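You operate a simulated robot arm through the tools that you are given. There is no shell and no other tool.

You run a simulated robot arm. Do the job below in one go: nothing can be reset, and whatever is moved stays where it is left.

JOB
End the ring test that is on hold and shut the frame down.
Fine: low pressure, stroke to -30 mm, grip pressure knob to 0, pressure off.

The check looks at the end state, three seconds after you hand in, the way a careful person would. Anything else that was tipped, shoved, dropped, spilled or broken makes it a failure.

ROBOT AND FRAMES
A 6-joint arm with a three-finger gripper, fixed in place. Base frame: the origin is on the floor under the middle of its stand, x ahead of it, y to its left, z up. Units: cm, rad, N and s.
It reaches about 121.3 cm from its shoulder. Its first joint turns from -2.897 to 2.897 rad. Payload 4.89 kg.
The TCP is the grasp point between the finger pads, 3 cm short of the fingertips. In the tool frame z runs along the fingers and y along their closing line. The gripper opens to 16.4 cm; its body begins 12.5 cm behind the TCP.
Orientation is that of the tool frame in the base frame, as a unit quaternion [w, x, y, z]. With the fingers straight down and closing along the base's y, the tool's x points along the base's -x, its y along +y and its z along -z.

CONTROLS
- The arm moves only by the tool jog_arm. Its arguments are lists of equal length, an entry for each row: "turn": the turn, a rotation vector about the tool's x, y, z in rad, a list of three; "slide": the shift along the tool's x, y, z in cm, a list of three; "hand": the opening, from 0 (shut) to 1 (fully open). In form: {"turn": [[wx, wy, wz], ...], "slide": [[x, y, z], ...], "hand": [hand, ...]}. A call has 1 to 20 rows; each row shifts and turns the commanded pose from where the row before left it, along the tool's axes as they then stand. A row lasts 0.2 s, in which the tool goes at most 5 cm and 0.15 rad; a call with a longer step from one row to the next is refused whole, and so is a gripper value outside its range. A pose out of reach is approached as far as the arm can. The call stops where the force on the tool passes 40 N (or 10 N more than at its start, if that is more) or the arm is blocked; 0.2 s more then pass. The fingers move at their own pace (about 10.8 cm/s each) and stop on an object; they squeeze with about 43 N. The grip force told is the motor's: it shows also when the fingers shut on nothing. Time passes only in rows, and 0.2 s behind the last, so rows that do not move let the fingers close. It gives the time, the measured TCP pose, the force on the tool (base axes), the opening and the grip force at its end, in the units of the frame above (readings bear some noise), with the torque about the TCP (base axes, N m) and any sound that the robot's microphone picked up.
- Cameras (640 x 400 px; columns grow to the right, rows downward): "scene" is fixed at [4.93, 64.91, 154.64]; the picture's right is [-0.86, -0.51, 0.00], its down [-0.18, 0.30, -0.94] and it looks along [0.47, -0.81, -0.35] (base axes); focal length 310 px, centre (320, 200). "wrist" rides on the gripper at [7.6, -0.2, -15.2] in the tool frame; the picture's right is [0.02, 1.00, 0.00], its down [-0.88, 0.02, -0.47] and it looks along [-0.47, 0.01, 0.88] (tool axes); focal length 247 px, centre (320, 200). There is no depth. A picture from a camera that has moved, and an enlarged one, comes with that camera's place and axes in the base frame and with its lens.
- capture(camera): a new picture of that camera. No time passes.
- lift_body(by): moves the trunk up (or, below 0, down) by that many cm; the arm rides with it, the base frame stays. It gives what a move gives, with no picture.
- enlarge(camera, box): a new picture of the part [left, top, right, bottom] of that camera's present view, enlarged. No time passes.
- job_done(): hands the job in; it is judged then, once.

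Places have to be worked out from the pictures, the camera data and where the tool is seen. Open the gripper and draw the arm clear of the work before you hand the job in, unless the task says otherwise.

The tools are called as name(argument=value, ...) on one line, values as JSON. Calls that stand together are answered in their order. jog_arm: Moves the arm, as the interface text tells. Its arguments: {"type":"object","properties":{"turn":{"type":"array"},"slide":{"type":"array"},"hand":{"type":"array"}},"required":["turn","slide","hand"]} The other tools are called the same way: lift_body (by) moves the trunk up or down; capture (camera) takes a picture; enlarge (camera, box) takes an enlarged picture of a part of a camera's view; job_done () hands the job in.

At the start:

```text
time: 0.0
ee_pos: [44.08, -40.49, 115.94]
tool_rot: [0.0, 0.0, 1.0, 0.0]
ft_force: [-0.9, 0.1, -0.5]
wrist_torque: [-0.03, -0.02, -0.01]
finger_gap: 16.37
grasp_force: 0.0
trunk travel left (down, up): [-17.5, 21.5]
```

scene: 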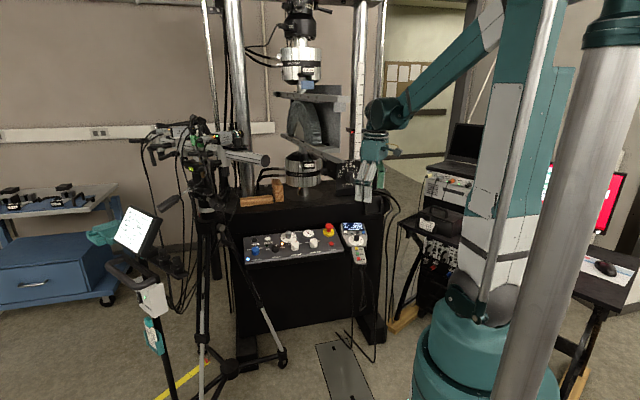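
wrist: 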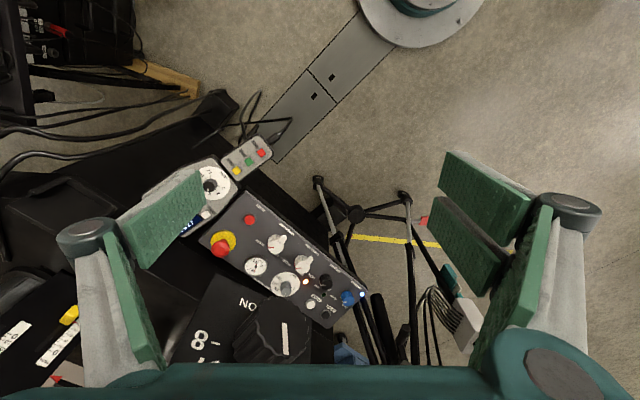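

The scene shows a load frame with a control panel, a handset/pendant and a ring specimen. I'll enlarge the panel areas to read the labels.

enlarge(camera="scene", box=[230, 210, 390, 310])

enlarge(camera="wrist", box=[180, 130, 380, 255])

enlarge(camera="wrist", box=[180, 240, 380, 365])

enlarge(camera="scene", box=[230, 20, 390, 220])

```text
4.00 times, centred on (310, 260) of scene
camera zoom: at [4.93, 64.91, 154.64], right [-0.86, -0.51, 0.0], down [-0.18, 0.3, -0.94], along [0.47, -0.81, -0.35], focal length 1240 px, centre (360, -40)
```

zoom: 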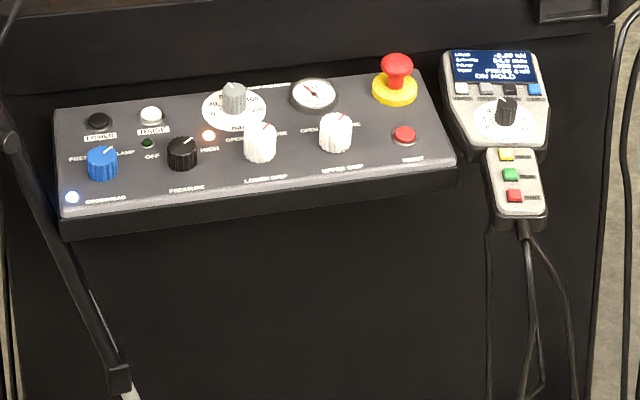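

```text
3.20 times, centred on (280, 192) of wrist
camera zoom: at [36.48, -40.6, 131.2], right [-0.02, 1.0, 0.0], down [0.88, 0.02, 0.47], along [0.47, 0.01, -0.88], focal length 790 px, centre (448, 224)
```

zoom: 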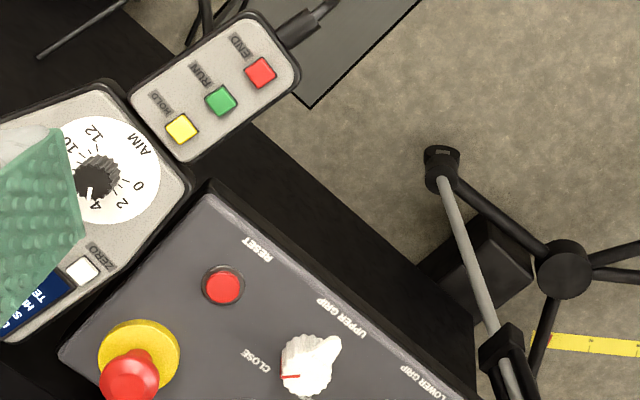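

```text
3.20 times, centred on (280, 302) of wrist
camera zoom: at [36.48, -40.6, 131.2], right [-0.02, 1.0, 0.0], down [0.88, 0.02, 0.47], along [0.47, 0.01, -0.88], focal length 790 px, centre (448, -128)
```

zoom: 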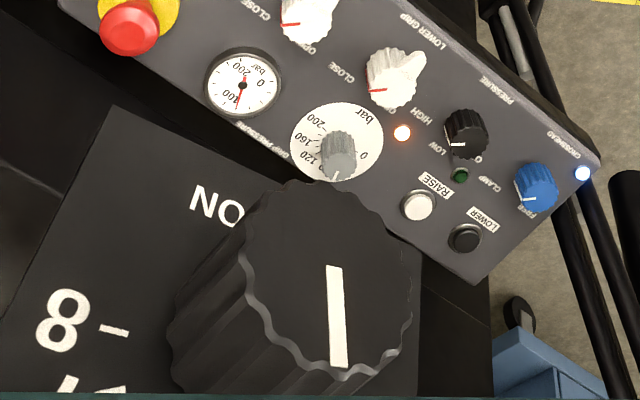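

```text
2.00 times, centred on (310, 120) of scene
camera zoom: at [4.93, 64.91, 154.64], right [-0.86, -0.51, 0.0], down [-0.18, 0.3, -0.94], along [0.47, -0.81, -0.35], focal length 620 px, centre (340, 360)
```

zoom: 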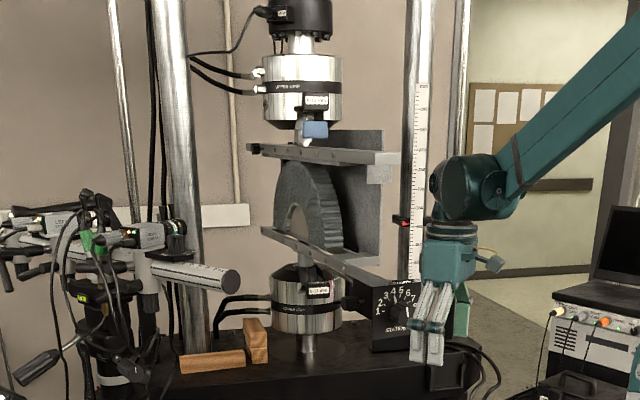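

I'll read the display unit, the box and the rest of the scene at more magnification.

enlarge(camera="scene", box=[338, 218, 370, 268])

enlarge(camera="scene", box=[240, 222, 300, 266])

enlarge(camera="scene", box=[285, 218, 345, 262])

enlarge(camera="scene", box=[320, 140, 400, 210])

enlarge(camera="scene", box=[110, 195, 180, 265])

enlarge(camera="scene", box=[340, 30, 380, 190])

```text
8.00 times, centred on (354, 243) of scene
camera zoom: at [4.93, 64.91, 154.64], right [-0.86, -0.51, 0.0], down [-0.18, 0.3, -0.94], along [0.47, -0.81, -0.35], focal length 2480 px, centre (48, -144)
```

zoom: 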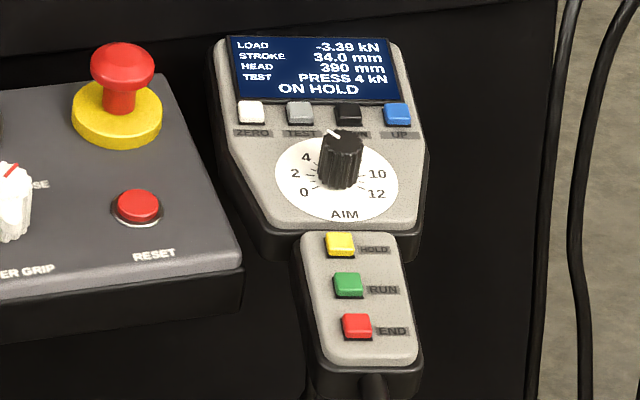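

```text
9.09 times, centred on (270, 244) of scene
camera zoom: at [4.93, 64.91, 154.64], right [-0.86, -0.51, 0.0], down [-0.18, 0.3, -0.94], along [0.47, -0.81, -0.35], focal length 2818 px, centre (774, -200)
```

zoom: 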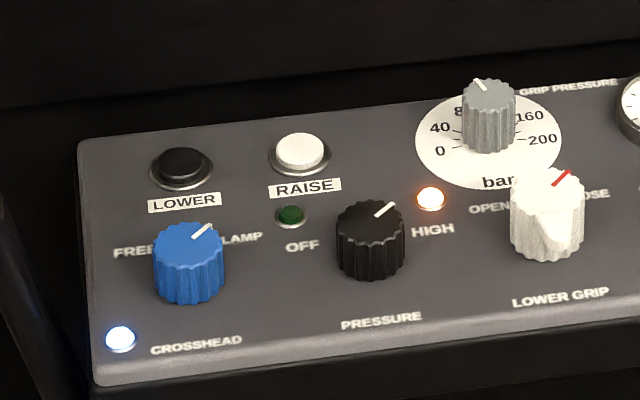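

```text
9.09 times, centred on (315, 240) of scene
camera zoom: at [4.93, 64.91, 154.64], right [-0.86, -0.51, 0.0], down [-0.18, 0.3, -0.94], along [0.47, -0.81, -0.35], focal length 2818 px, centre (366, -164)
```

zoom: 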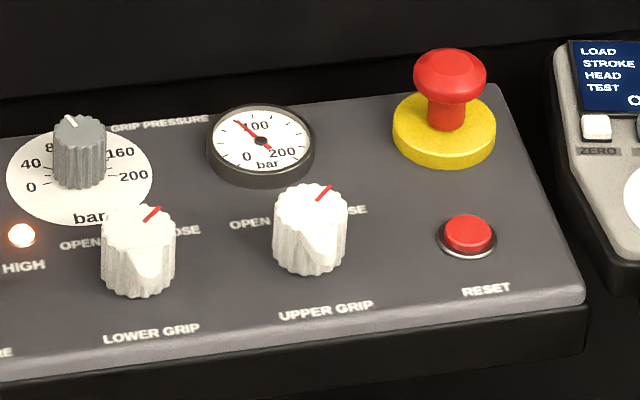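

```text
5.71 times, centred on (360, 175) of scene
camera zoom: at [4.93, 64.91, 154.64], right [-0.86, -0.51, 0.0], down [-0.18, 0.3, -0.94], along [0.47, -0.81, -0.35], focal length 1771 px, centre (91, 343)
```

zoom: 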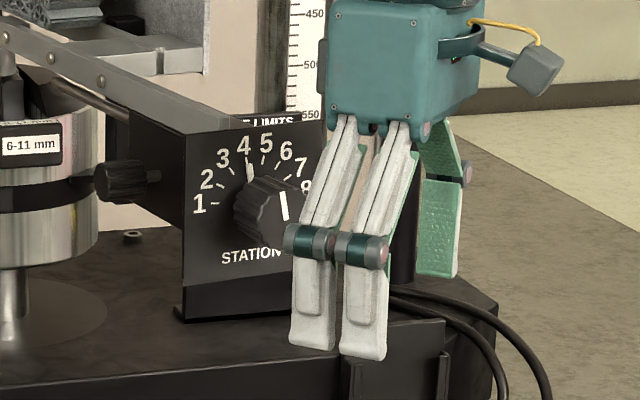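

```text
5.71 times, centred on (145, 230) of scene
camera zoom: at [4.93, 64.91, 154.64], right [-0.86, -0.51, 0.0], down [-0.18, 0.3, -0.94], along [0.47, -0.81, -0.35], focal length 1771 px, centre (1320, 29)
```

zoom: 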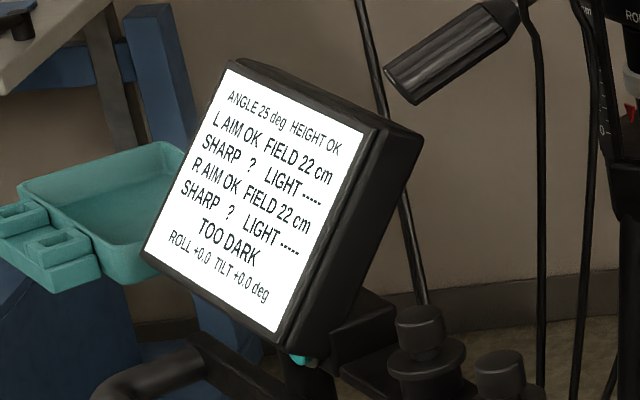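

```text
2.50 times, centred on (360, 110) of scene
camera zoom: at [4.93, 64.91, 154.64], right [-0.86, -0.51, 0.0], down [-0.18, 0.3, -0.94], along [0.47, -0.81, -0.35], focal length 775 px, centre (220, 425)
```

zoom: 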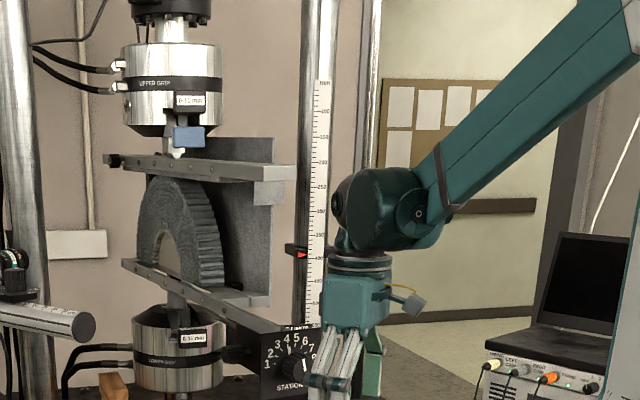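

The station-switch box looks very near the gripper (knob near (54,-44,120)), and the panel tops are near z≈81. I back the hand away towards the operator side (-x, +y) and then look again.

jog_arm(turn=[[0, 0, 0], [0, 0, 0], [0, 0, 0], [0, 0, 0]], slide=[[3, 3, 0], [3, 3, 0], [2, 4, 0], [0, 4, 0]], hand=[1, 1, 1, 1])

capture(camera="wrist")

capture(camera="scene")

```text
time: 1.0
ee_pos: [36.24, -26.39, 115.97]
tool_rot: [0.0, 0.0, 1.0, -0.001]
ft_force: [1.0, -0.4, -0.6]
wrist_torque: [0.14, 0.04, 0.0]
finger_gap: 16.43
grasp_force: 0.0
trunk travel left (down, up): [-17.5, 21.5]
```

```text
taken
camera wrist: at [28.53, -26.57, 131.23], right [-0.02, 1.0, 0.0], down [0.88, 0.02, 0.47], along [0.47, 0.01, -0.88], focal length 247 px, centre (320, 200)
```

wrist: 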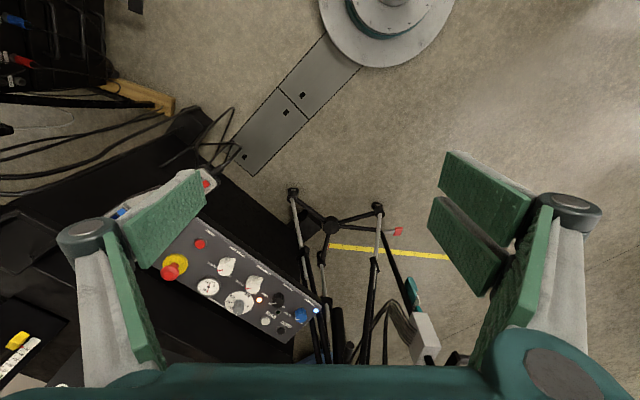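

```text
taken
```

scene: 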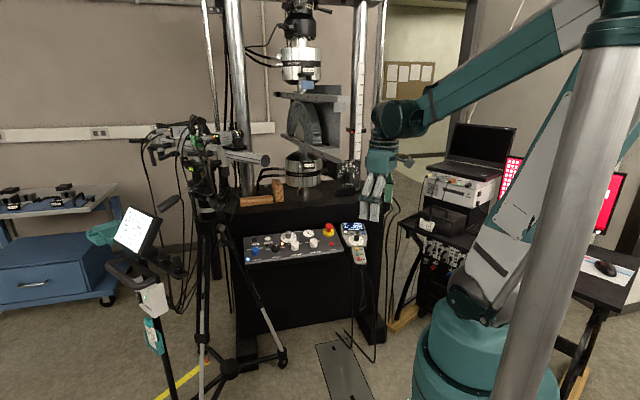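

The hand is now clear of the box. I turn the tool 0.8 rad about its axis to square up with the panel, and slide over towards the middle of the panel on the operator side.

jog_arm(turn=[[0, 0, 0.134], [0, 0, 0.134], [0, 0, 0.134], [0, 0, 0.134], [0, 0, 0.134], [0, 0, 0.134]], slide=[[0, 0, 0], [0, 0, 0], [0, 0, 0], [0, 0, 0], [0, 0, 0], [0, 0, 0]], hand=[0.5, 0, 0, 0, 0, 0])

capture(camera="wrist")

capture(camera="scene")

```text
time: 2.4
ee_pos: [36.06, -26.33, 116.05]
tool_rot: [0.001, 0.392, 0.92, 0.001]
ft_force: [-0.4, 0.3, -0.1]
wrist_torque: [-0.02, 0.0, 0.01]
finger_gap: 0.01
grasp_force: 43.1
trunk travel left (down, up): [-17.5, 21.5]
```

```text
taken
camera wrist: at [30.72, -21.04, 131.22], right [0.71, 0.71, 0.0], down [0.62, -0.62, 0.47], along [0.33, -0.33, -0.88], focal length 247 px, centre (320, 200)
```

wrist: 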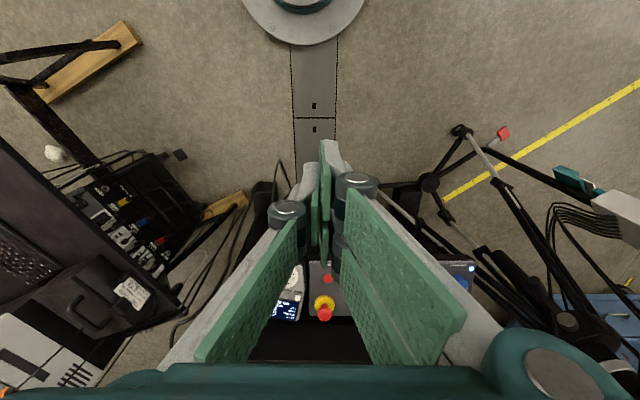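

```text
taken
```

scene: 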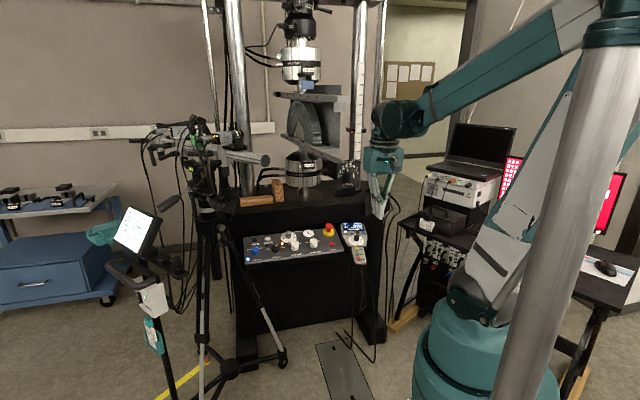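

The gripper is shut and the view is squared with the panel. I look closer at the fingertips and the station box.

enlarge(camera="scene", box=[320, 140, 410, 225])

enlarge(camera="wrist", box=[240, 120, 400, 340])

enlarge(camera="scene", box=[230, 130, 370, 225])

```text
4.71 times, centred on (365, 182) of scene
camera zoom: at [4.93, 64.91, 154.64], right [-0.86, -0.51, 0.0], down [-0.18, 0.3, -0.94], along [0.47, -0.81, -0.35], focal length 1458 px, centre (108, 282)
```

zoom: 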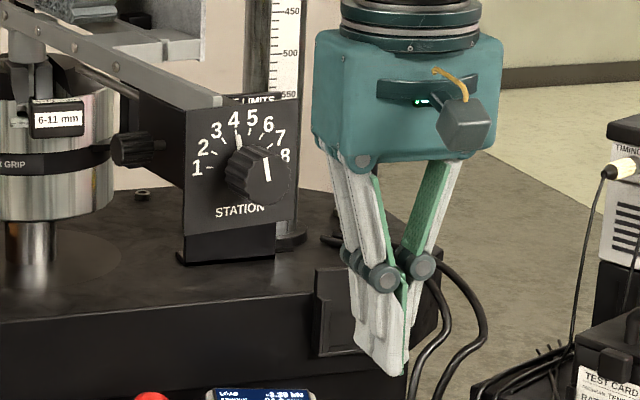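

```text
1.82 times, centred on (320, 230) of wrist
camera zoom: at [30.72, -21.04, 131.22], right [0.71, 0.71, 0.0], down [0.62, -0.62, 0.47], along [0.33, -0.33, -0.88], focal length 449 px, centre (320, 146)
```

zoom: 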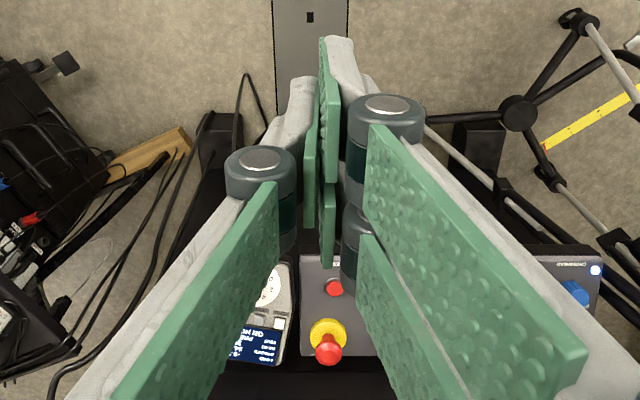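

```text
4.21 times, centred on (300, 178) of scene
camera zoom: at [4.93, 64.91, 154.64], right [-0.86, -0.51, 0.0], down [-0.18, 0.3, -0.94], along [0.47, -0.81, -0.35], focal length 1305 px, centre (404, 295)
```

zoom: 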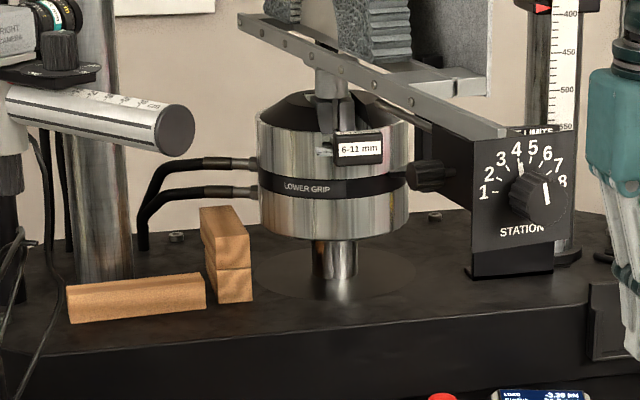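

To judge where the station box, beam and table really sit, I tilt the hand so the wrist camera looks nearly level at the frame.

jog_arm(turn=[[0, -0.15, 0], [0, -0.15, 0], [0, -0.15, 0], [0, -0.15, 0]], slide=[[0, 0, 0], [0, 0, 0], [0, 0, 0], [0, 0, 0]], hand=[0, 0, 0, 0])

capture(camera="wrist")

capture(camera="scene")

```text
time: 3.4
ee_pos: [36.19, -26.4, 116.01]
tool_rot: [0.272, 0.373, 0.879, -0.115]
ft_force: [0.8, -1.2, 0.3]
wrist_torque: [0.09, 0.15, 0.0]
finger_gap: 0.02
grasp_force: 43.2
trunk travel left (down, up): [-17.5, 21.5]
```

```text
taken
camera wrist: at [25.74, -15.86, 124.22], right [0.71, 0.71, -0.01], down [0.33, -0.32, 0.89], along [0.62, -0.63, -0.46], focal length 247 px, centre (320, 200)
```

wrist: 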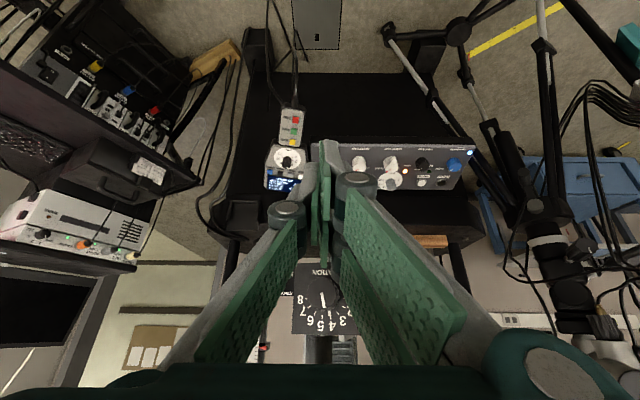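

```text
taken
```

scene: 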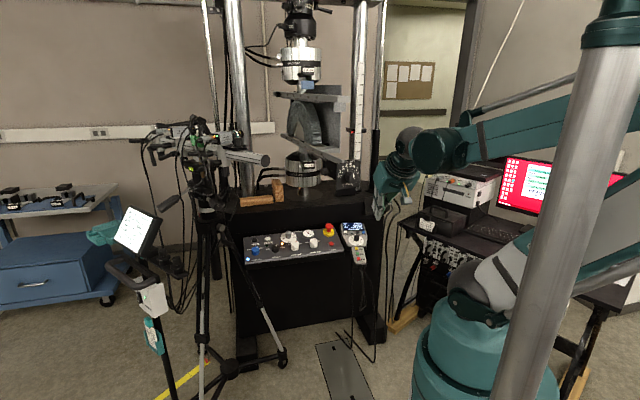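

The frame is now seen upside down. I enlarge the box and the panel region.

enlarge(camera="wrist", box=[200, 200, 480, 375])

enlarge(camera="wrist", box=[250, 90, 490, 240])

enlarge(camera="scene", box=[260, 130, 400, 225])

```text
2.29 times, centred on (340, 288) of wrist
camera zoom: at [25.74, -15.86, 124.22], right [0.71, 0.71, -0.01], down [0.33, -0.32, 0.89], along [0.62, -0.63, -0.46], focal length 564 px, centre (274, 0)
```

zoom: 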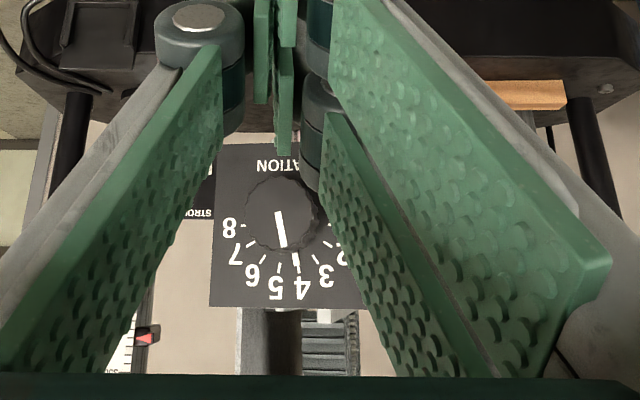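

```text
2.67 times, centred on (370, 165) of wrist
camera zoom: at [25.74, -15.86, 124.22], right [0.71, 0.71, -0.01], down [0.33, -0.32, 0.89], along [0.62, -0.63, -0.46], focal length 659 px, centre (187, 293)
```

zoom: 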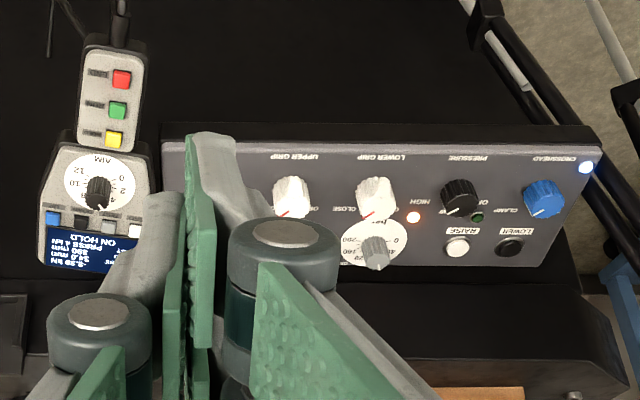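

```text
4.21 times, centred on (330, 178) of scene
camera zoom: at [4.93, 64.91, 154.64], right [-0.86, -0.51, 0.0], down [-0.18, 0.3, -0.94], along [0.47, -0.81, -0.35], focal length 1305 px, centre (278, 295)
```

zoom: 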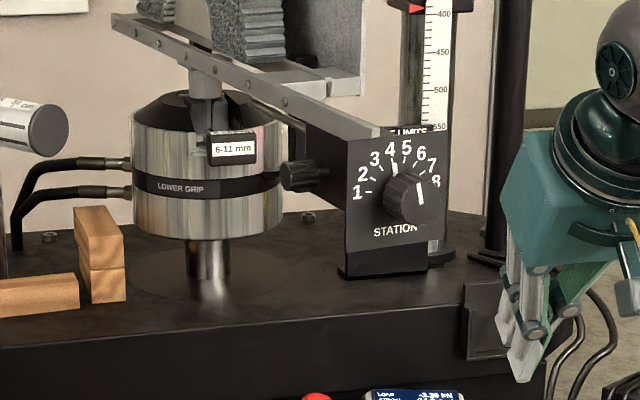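

The station box hangs on the front end of the beam (bottom near z≈113), so I must come in under it from the operator side with the hand tilted. END works out near (51.5,-51,80.5); I descend first on the operator side, well in front of it.

jog_arm(turn=[[0, 0, 0], [0, 0, 0], [0, 0, 0], [0, 0, 0], [0, 0, 0]], slide=[[0.45, -1.34, 4.54], [0.45, -1.34, 4.54], [0.45, -1.34, 4.54], [0.45, -1.34, 4.54], [0.45, -1.34, 4.54]], hand=[0, 0, 0, 0, 0])

capture(camera="wrist")

capture(camera="scene")

```text
time: 4.6
ee_pos: [37.8, -38.07, 96.07]
tool_rot: [0.272, 0.375, 0.879, -0.116]
ft_force: [4.1, -5.4, -2.2]
wrist_torque: [0.68, 0.36, 0.13]
finger_gap: 0.01
grasp_force: 42.9
trunk travel left (down, up): [-17.5, 21.5]
```

```text
taken
camera wrist: at [27.32, -27.46, 104.36], right [0.71, 0.71, -0.01], down [0.33, -0.32, 0.89], along [0.62, -0.63, -0.46], focal length 247 px, centre (320, 200)
```

wrist: 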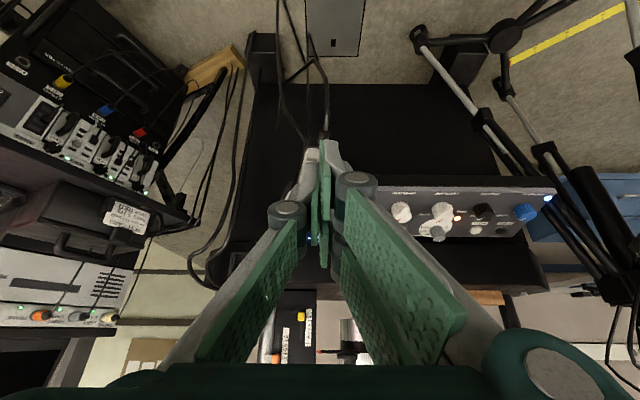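

```text
taken
```

scene: 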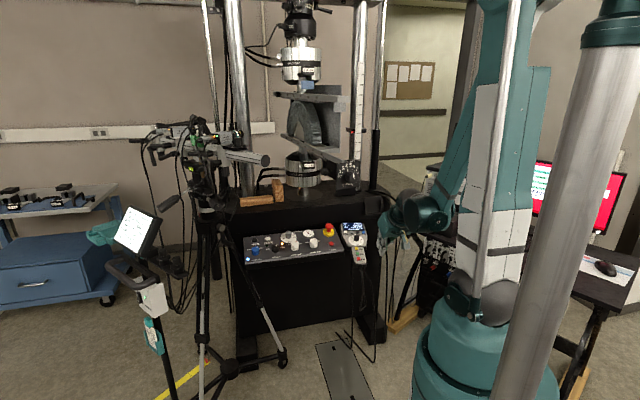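

The hand is at (37.8,-38.1,96.1), in front of and below the box. I move in to hover about 4 cm above END and then check with the scene camera.

jog_arm(turn=[[0, 0, 0], [0, 0, 0], [0, 0, 0], [0, 0, 0], [0, 0, 0], [0, 0, 0]], slide=[[-2.38, 0.05, 3.32], [-2.38, 0.05, 3.32], [-2.38, 0.05, 3.32], [-2.38, 0.05, 3.32], [-2.38, 0.05, 3.32], [0, 0, 0]], hand=[0, 0, 0, 0, 0, 0])

enlarge(camera="scene", box=[325, 200, 405, 270])

capture(camera="wrist")

capture(camera="scene")

```text
time: 6.0
ee_pos: [52.56, -52.71, 88.88]
tool_rot: [0.272, 0.374, 0.879, -0.115]
ft_force: [0.1, 0.4, 0.0]
wrist_torque: [0.01, 0.03, 0.01]
finger_gap: 0.0
grasp_force: 42.8
trunk travel left (down, up): [-17.5, 21.5]
```

```text
5.71 times, centred on (365, 235) of scene
camera zoom: at [4.93, 64.91, 154.64], right [-0.86, -0.51, 0.0], down [-0.18, 0.3, -0.94], along [0.47, -0.81, -0.35], focal length 1771 px, centre (63, 0)
```

zoom: 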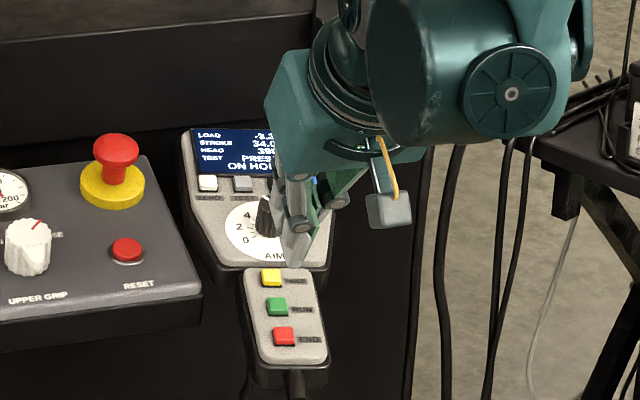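

```text
taken
camera wrist: at [42.11, -42.07, 97.21], right [0.71, 0.71, -0.01], down [0.33, -0.32, 0.89], along [0.62, -0.63, -0.46], focal length 247 px, centre (320, 200)
```

wrist: 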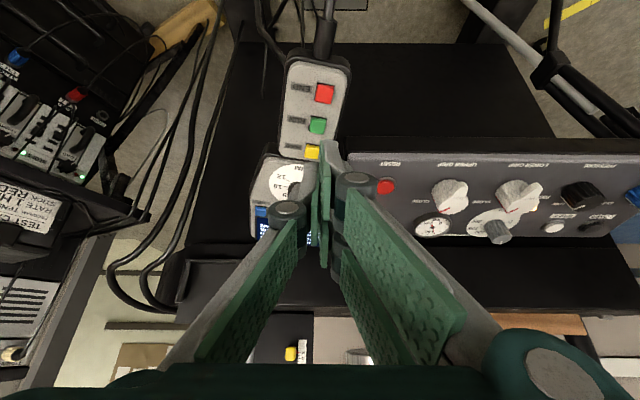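

```text
taken
```

scene: 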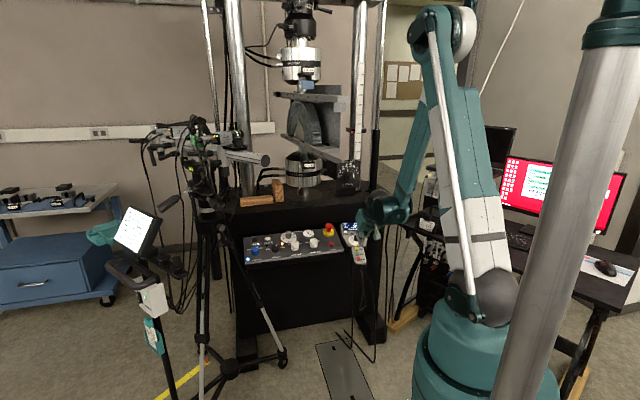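

By the wrist camera END lies almost directly beneath the lowest finger corner (now about (52.7,-51.9,84.9)). I descend 3 cm straight and look again.

jog_arm(turn=[[0, 0, 0], [0, 0, 0], [0, 0, 0]], slide=[[0.9, -0.15, 1.2], [0.9, -0.14, 1.2], [0, 0, 0]], hand=[0, 0, 0])

enlarge(camera="scene", box=[335, 210, 385, 270])

enlarge(camera="wrist", box=[260, 60, 400, 200])

```text
time: 6.8
ee_pos: [52.16, -52.76, 85.96]
tool_rot: [0.272, 0.374, 0.879, -0.116]
ft_force: [0.5, 0.6, -0.1]
wrist_torque: [0.0, -0.01, 0.03]
finger_gap: 0.0
grasp_force: 43.3
trunk travel left (down, up): [-17.5, 21.5]
```

```text
6.67 times, centred on (360, 240) of scene
camera zoom: at [4.93, 64.91, 154.64], right [-0.86, -0.51, 0.0], down [-0.18, 0.3, -0.94], along [0.47, -0.81, -0.35], focal length 2066 px, centre (53, -67)
```

zoom: 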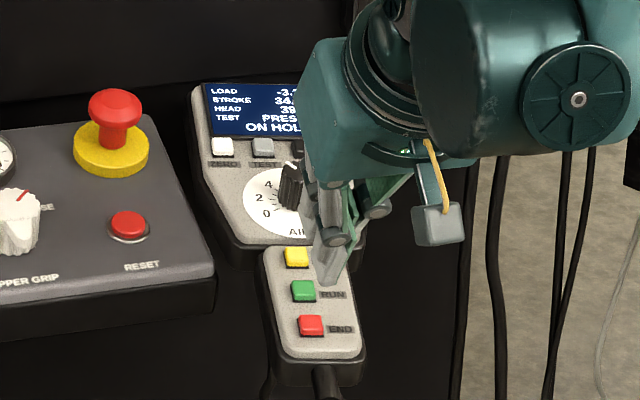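

```text
2.86 times, centred on (330, 130) of wrist
camera zoom: at [41.67, -42.13, 94.21], right [0.71, 0.71, -0.01], down [0.33, -0.32, 0.89], along [0.62, -0.63, -0.46], focal length 706 px, centre (291, 400)
```

zoom: 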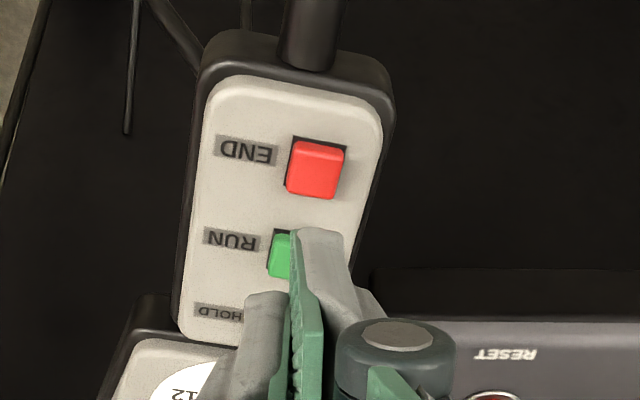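

END triangulates to about (52.9,-52.65,78.5). I zoom the scene camera tightly to check fingertip alignment with END before pressing.

enlarge(camera="scene", box=[346, 230, 378, 262])

```text
12.50 times, centred on (362, 246) of scene
camera zoom: at [4.93, 64.91, 154.64], right [-0.86, -0.51, 0.0], down [-0.18, 0.3, -0.94], along [0.47, -0.81, -0.35], focal length 3874 px, centre (-205, -375)
```

zoom: 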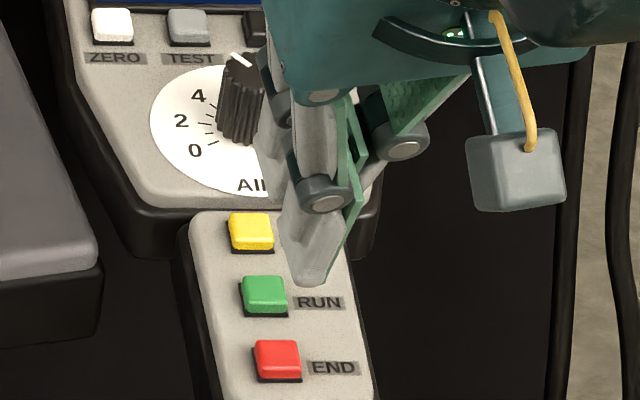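

The tip needs about 0.9 cm further towards the frame and 3.5 cm down to reach END. I go most of the way and check the reading.

jog_arm(turn=[[0, 0, 0], [0, 0, 0], [0, 0, 0]], slide=[[0.34, 0.1, 1.28], [0.34, 0.1, 1.28], [0, 0, 0]], hand=[0, 0, 0])

enlarge(camera="scene", box=[346, 230, 378, 262])

enlarge(camera="wrist", box=[260, 60, 400, 200])

```text
time: 7.6
ee_pos: [52.96, -53.24, 83.7]
tool_rot: [0.271, 0.374, 0.879, -0.115]
ft_force: [0.8, -0.4, 0.2]
wrist_torque: [-0.01, -0.03, -0.01]
finger_gap: 0.03
grasp_force: 42.7
trunk travel left (down, up): [-17.5, 21.5]
```

```text
12.50 times, centred on (362, 246) of scene
camera zoom: at [4.93, 64.91, 154.64], right [-0.86, -0.51, 0.0], down [-0.18, 0.3, -0.94], along [0.47, -0.81, -0.35], focal length 3874 px, centre (-205, -375)
```

zoom: 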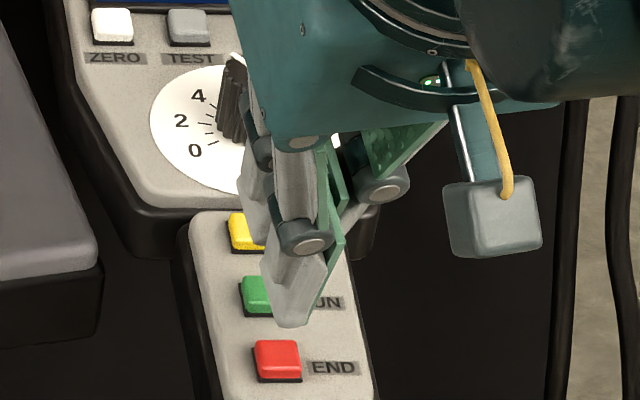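

```text
2.86 times, centred on (330, 130) of wrist
camera zoom: at [42.54, -42.73, 91.98], right [0.71, 0.71, -0.01], down [0.33, -0.32, 0.89], along [0.62, -0.63, -0.46], focal length 706 px, centre (291, 400)
```

zoom: 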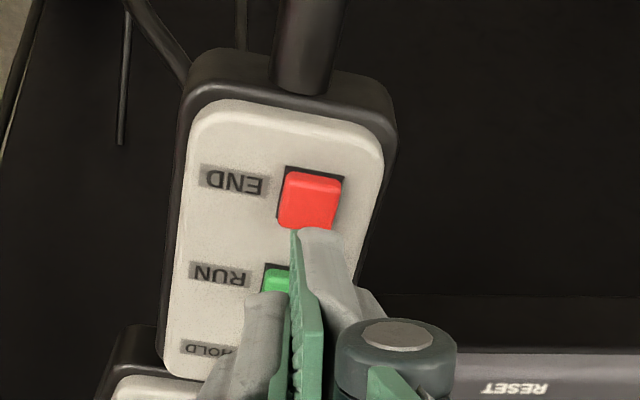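

The tip is now about 1.1 cm above END's face (measured END top ≈(52.8,-52.6,78.7)). I press straight down in small steps.

jog_arm(turn=[[0, 0, 0], [0, 0, 0], [0, 0, 0]], slide=[[0.508, 0, 0.743], [0.169, 0, 0.248], [0, 0, 0]], hand=[0, 0, 0])

enlarge(camera="scene", box=[340, 220, 376, 264])

```text
time: 8.4
ee_pos: [53.36, -53.77, 83.25]
tool_rot: [0.27, 0.374, 0.879, -0.116]
ft_force: [0.0, -0.1, 0.5]
wrist_torque: [-0.01, 0.01, 0.0]
finger_gap: 0.0
grasp_force: 43.1
out of reach, approached as far as the arm can: row 1
trunk travel left (down, up): [-17.5, 21.5]
```

```text
9.09 times, centred on (358, 242) of scene
camera zoom: at [4.93, 64.91, 154.64], right [-0.86, -0.51, 0.0], down [-0.18, 0.3, -0.94], along [0.47, -0.81, -0.35], focal length 2818 px, centre (-26, -182)
```

zoom: 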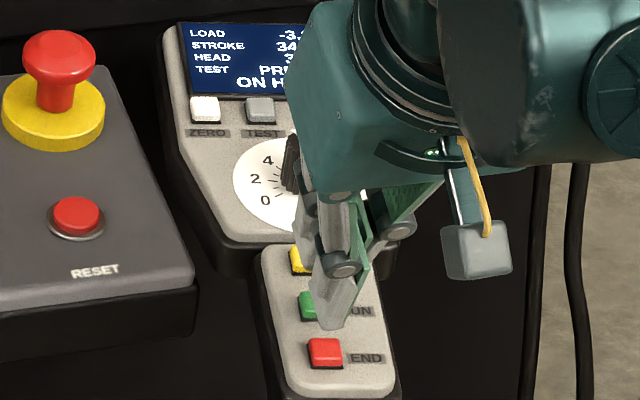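

The arm reports its reach limit here (too low for the present trunk height), with no contact. I back off along the tool axis and then lower the trunk to gain reach.

jog_arm(turn=[[0, 0, 0], [0, 0, 0], [0, 0, 0], [0, 0, 0]], slide=[[0.78, 0, -4.3], [0.78, 0, -4.3], [0.78, 0, -4.3], [0.78, 0, -4.3]], hand=[0, 0, 0, 0])

capture(camera="scene")

```text
time: 9.4
ee_pos: [44.78, -44.85, 95.46]
tool_rot: [0.272, 0.374, 0.879, -0.114]
ft_force: [1.8, -1.6, -0.3]
wrist_torque: [0.15, 0.17, 0.03]
finger_gap: 0.02
grasp_force: 42.7
trunk travel left (down, up): [-17.5, 21.5]
```

```text
taken
```

scene: 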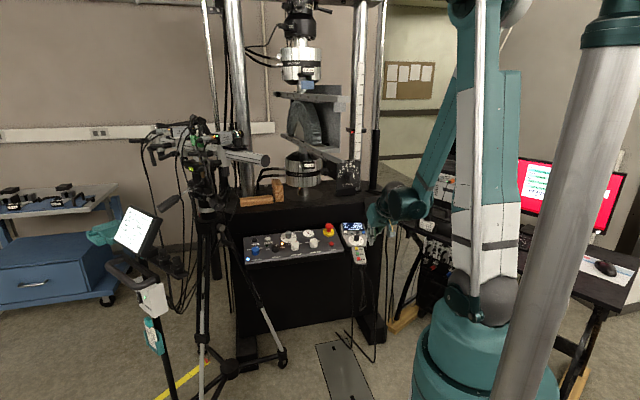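

Now at (44.8,-44.9,95.5) with free space beneath. I lower the trunk 10 cm.

lift_body(by=-10)

capture(camera="scene")

capture(camera="wrist")

```text
time: 10.7
ee_pos: [44.64, -44.83, 85.55]
tool_rot: [0.272, 0.374, 0.879, -0.116]
ft_force: [0.1, 0.2, 0.0]
wrist_torque: [0.01, 0.02, 0.02]
finger_gap: 0.0
grasp_force: 43.4
trunk travel left (down, up): [-7.5, 31.5]
```

```text
taken
```

scene: 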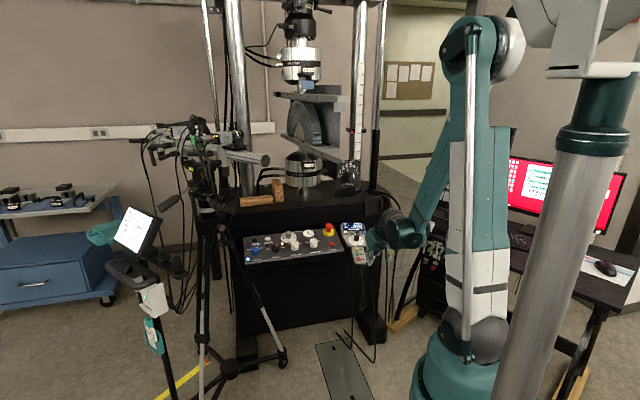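

```text
taken
camera wrist: at [34.27, -34.25, 93.85], right [0.71, 0.71, -0.01], down [0.33, -0.32, 0.89], along [0.62, -0.63, -0.46], focal length 247 px, centre (320, 200)
```

wrist: 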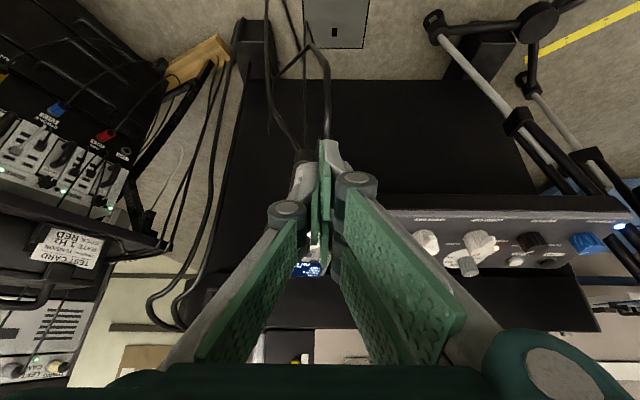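

Trunk lowered without trouble. I return to a hover about 1.9 cm above END.

jog_arm(turn=[[0, 0, 0], [0, 0, 0], [0, 0, 0], [0, 0, 0]], slide=[[-3, -0.05, 2.48], [-3, -0.05, 2.48], [-3, -0.05, 2.48], [0, 0, 0]], hand=[0, 0, 0, 0])

enlarge(camera="wrist", box=[260, 60, 400, 200])

enlarge(camera="scene", box=[340, 220, 376, 264])

```text
time: 11.7
ee_pos: [52.8, -53.29, 84.37]
tool_rot: [0.272, 0.374, 0.879, -0.116]
ft_force: [0.1, 0.5, -0.2]
wrist_torque: [-0.01, -0.01, 0.04]
finger_gap: 0.0
grasp_force: 43.0
trunk travel left (down, up): [-7.5, 31.5]
```

```text
2.86 times, centred on (330, 130) of wrist
camera zoom: at [42.32, -42.75, 92.78], right [0.71, 0.71, -0.01], down [0.33, -0.32, 0.89], along [0.62, -0.63, -0.46], focal length 706 px, centre (291, 400)
```

zoom: 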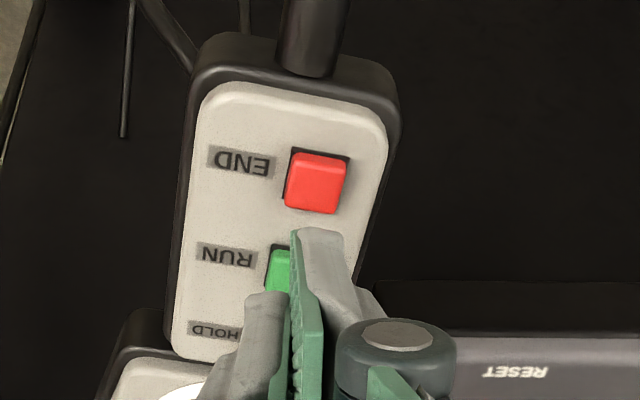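

```text
9.09 times, centred on (358, 242) of scene
camera zoom: at [4.93, 64.91, 154.64], right [-0.86, -0.51, 0.0], down [-0.18, 0.3, -0.94], along [0.47, -0.81, -0.35], focal length 2818 px, centre (-26, -182)
```

zoom: 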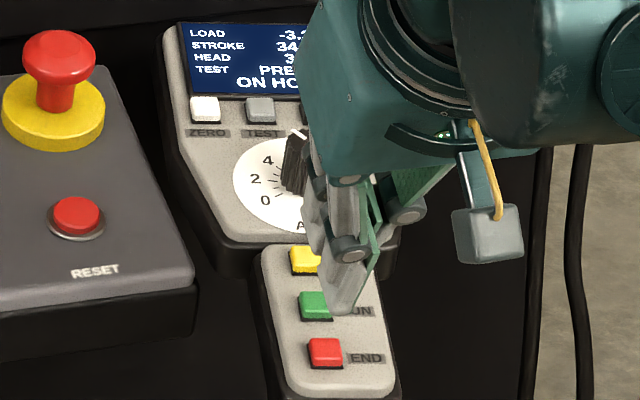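

The tip is centred over END by the wrist view, about 1.7 cm above. I press straight down in steps.

jog_arm(turn=[[0, 0, 0], [0, 0, 0], [0, 0, 0], [0, 0, 0]], slide=[[0.42, 0, 0.62], [0.42, 0, 0.62], [0.14, 0, 0.21], [0, 0, 0]], hand=[0, 0, 0, 0])

enlarge(camera="scene", box=[340, 220, 376, 264])

```text
time: 12.7
ee_pos: [52.72, -53.31, 82.69]
tool_rot: [0.273, 0.374, 0.879, -0.116]
ft_force: [0.1, 0.6, -0.7]
wrist_torque: [-0.04, 0.0, -0.04]
finger_gap: 0.0
grasp_force: 42.8
trunk travel left (down, up): [-7.5, 31.5]
```

```text
9.09 times, centred on (358, 242) of scene
camera zoom: at [4.93, 64.91, 154.64], right [-0.86, -0.51, 0.0], down [-0.18, 0.3, -0.94], along [0.47, -0.81, -0.35], focal length 2818 px, centre (-26, -182)
```

zoom: 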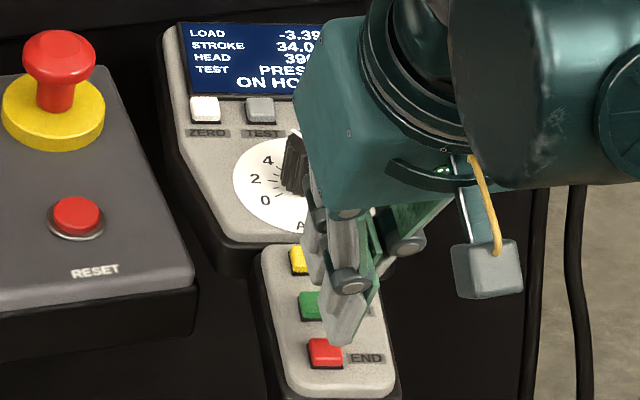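

The tip is just above END with no force yet. I keep pressing by small steps.

jog_arm(turn=[[0, 0, 0], [0, 0, 0], [0, 0, 0]], slide=[[0.14, 0, 0.21], [0.14, 0, 0.21], [0, 0, 0]], hand=[0, 0, 0])

enlarge(camera="scene", box=[340, 220, 376, 264])

enlarge(camera="wrist", box=[260, 60, 400, 200])

```text
time: 13.5
ee_pos: [52.72, -53.32, 82.21]
tool_rot: [0.272, 0.374, 0.879, -0.115]
ft_force: [-0.8, -0.8, -0.2]
wrist_torque: [0.05, 0.04, 0.0]
finger_gap: 0.02
grasp_force: 42.8
trunk travel left (down, up): [-7.5, 31.5]
```

```text
9.09 times, centred on (358, 242) of scene
camera zoom: at [4.93, 64.91, 154.64], right [-0.86, -0.51, 0.0], down [-0.18, 0.3, -0.94], along [0.47, -0.81, -0.35], focal length 2818 px, centre (-26, -182)
```

zoom: 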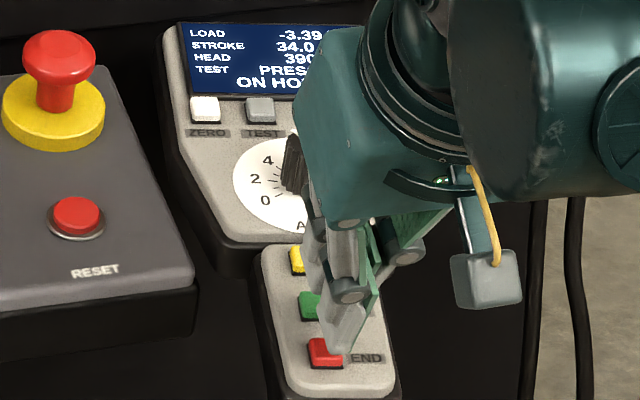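

```text
2.86 times, centred on (330, 130) of wrist
camera zoom: at [42.24, -42.73, 90.52], right [0.71, 0.71, -0.01], down [0.33, -0.32, 0.89], along [0.62, -0.63, -0.46], focal length 706 px, centre (291, 400)
```

zoom: 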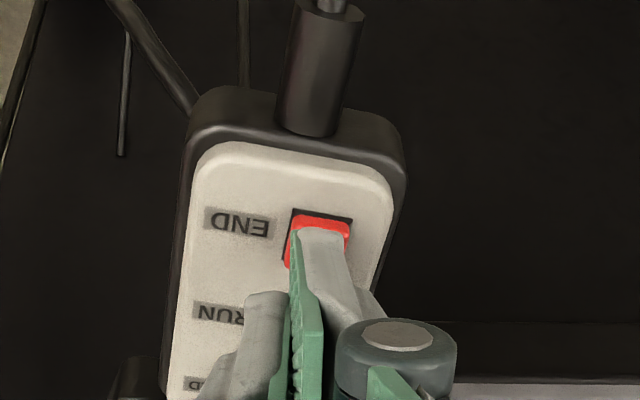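

The tip covers END's centre in the wrist view. I continue down two more 0.25 cm steps.

jog_arm(turn=[[0, 0, 0], [0, 0, 0], [0, 0, 0]], slide=[[0.14, 0, 0.21], [0.14, 0, 0.21], [0, 0, 0]], hand=[0, 0, 0])

enlarge(camera="scene", box=[340, 220, 376, 264])

enlarge(camera="wrist", box=[260, 60, 400, 200])

```text
time: 14.3
ee_pos: [52.69, -53.31, 81.75]
tool_rot: [0.272, 0.374, 0.879, -0.116]
ft_force: [0.0, -1.1, 0.6]
wrist_torque: [0.02, 0.0, -0.01]
finger_gap: 0.0
grasp_force: 42.9
trunk travel left (down, up): [-7.5, 31.5]
```

```text
9.09 times, centred on (358, 242) of scene
camera zoom: at [4.93, 64.91, 154.64], right [-0.86, -0.51, 0.0], down [-0.18, 0.3, -0.94], along [0.47, -0.81, -0.35], focal length 2818 px, centre (-26, -182)
```

zoom: 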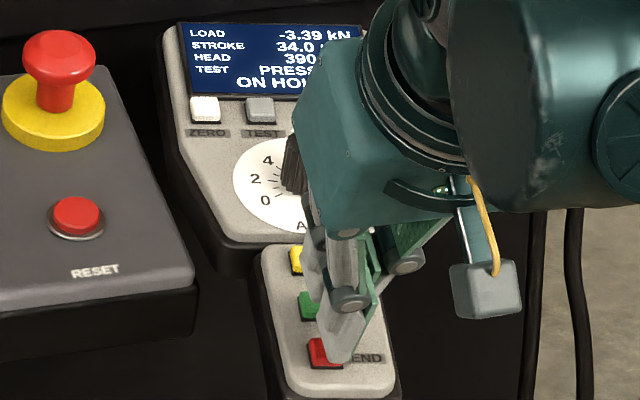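

```text
2.86 times, centred on (330, 130) of wrist
camera zoom: at [42.24, -42.75, 90.02], right [0.71, 0.71, -0.01], down [0.33, -0.32, 0.89], along [0.62, -0.63, -0.46], focal length 706 px, centre (291, 400)
```

zoom: 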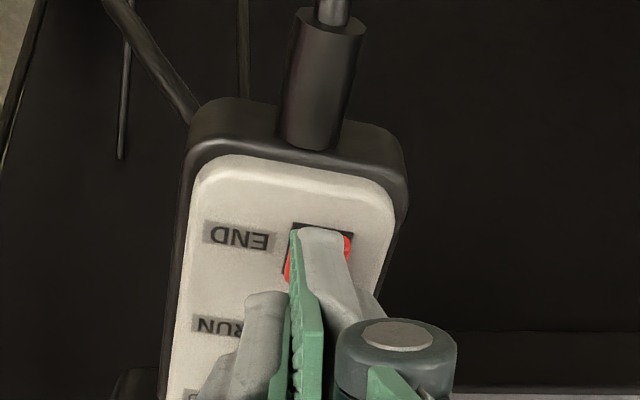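

No contact yet; the updated triangulation puts END's top at about (53.5,-53.2,77.4), slightly deeper and further towards the frame. I lift a touch, shift 0.85 cm towards the frame, and press again.

jog_arm(turn=[[0, 0, 0], [0, 0, 0], [0, 0, 0]], slide=[[-0.98, 0.02, 0.07], [0.28, 0, 0.41], [0, 0, 0]], hand=[0, 0, 0])

enlarge(camera="scene", box=[340, 220, 376, 264])

enlarge(camera="wrist", box=[260, 60, 400, 200])

```text
time: 15.1
ee_pos: [53.29, -54.0, 81.66]
tool_rot: [0.273, 0.374, 0.879, -0.116]
ft_force: [-0.7, -0.6, 0.4]
wrist_torque: [-0.01, -0.01, -0.03]
finger_gap: 0.0
grasp_force: 43.0
trunk travel left (down, up): [-7.5, 31.5]
```

```text
9.09 times, centred on (358, 242) of scene
camera zoom: at [4.93, 64.91, 154.64], right [-0.86, -0.51, 0.0], down [-0.18, 0.3, -0.94], along [0.47, -0.81, -0.35], focal length 2818 px, centre (-26, -182)
```

zoom: 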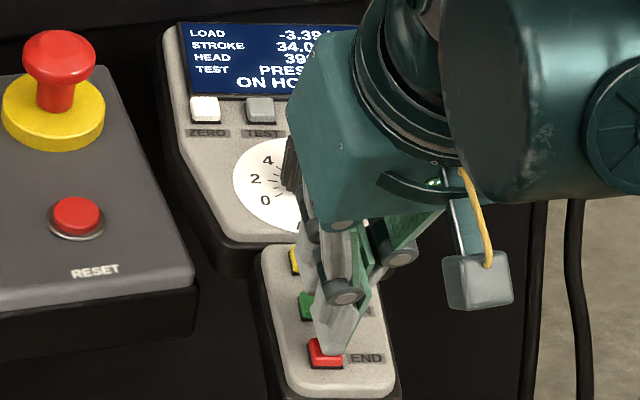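

```text
2.86 times, centred on (330, 130) of wrist
camera zoom: at [42.83, -43.34, 89.98], right [0.71, 0.71, -0.01], down [0.33, -0.32, 0.89], along [0.62, -0.63, -0.46], focal length 706 px, centre (291, 400)
```

zoom: 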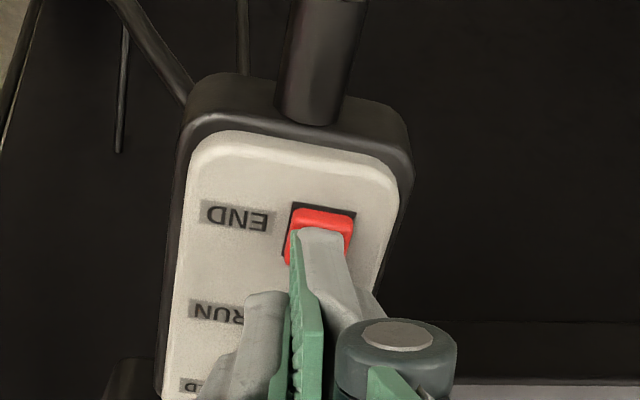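

Both views now show the tip on the middle of END. I press down another 0.5 cm.

jog_arm(turn=[[0, 0, 0], [0, 0, 0], [0, 0, 0]], slide=[[0.14, 0, 0.21], [0.14, 0, 0.21], [0, 0, 0]], hand=[0, 0, 0])

enlarge(camera="scene", box=[340, 220, 376, 264])

enlarge(camera="wrist", box=[260, 60, 400, 200])

```text
time: 15.9
ee_pos: [53.26, -53.99, 81.26]
tool_rot: [0.272, 0.374, 0.879, -0.116]
ft_force: [0.1, 0.1, 5.4]
wrist_torque: [0.04, 0.02, 0.0]
finger_gap: 0.0
grasp_force: 42.8
trunk travel left (down, up): [-7.5, 31.5]
heard: click
```

```text
9.09 times, centred on (358, 242) of scene
camera zoom: at [4.93, 64.91, 154.64], right [-0.86, -0.51, 0.0], down [-0.18, 0.3, -0.94], along [0.47, -0.81, -0.35], focal length 2818 px, centre (-26, -182)
```

zoom: 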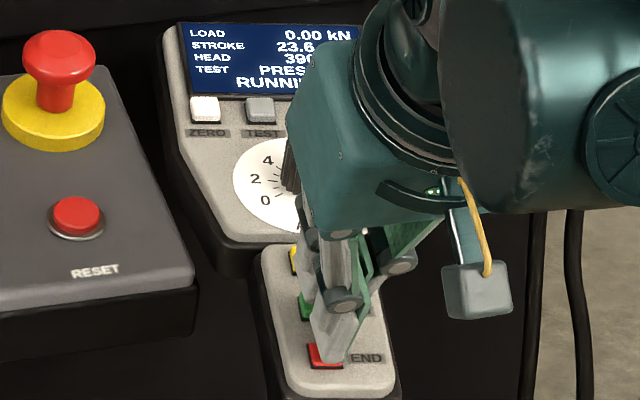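

```text
2.86 times, centred on (330, 130) of wrist
camera zoom: at [42.84, -43.35, 89.51], right [0.71, 0.71, -0.01], down [0.33, -0.32, 0.89], along [0.62, -0.63, -0.46], focal length 706 px, centre (291, 400)
```

zoom: 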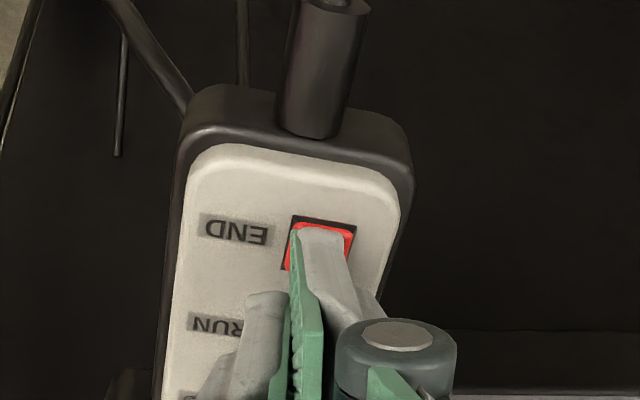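

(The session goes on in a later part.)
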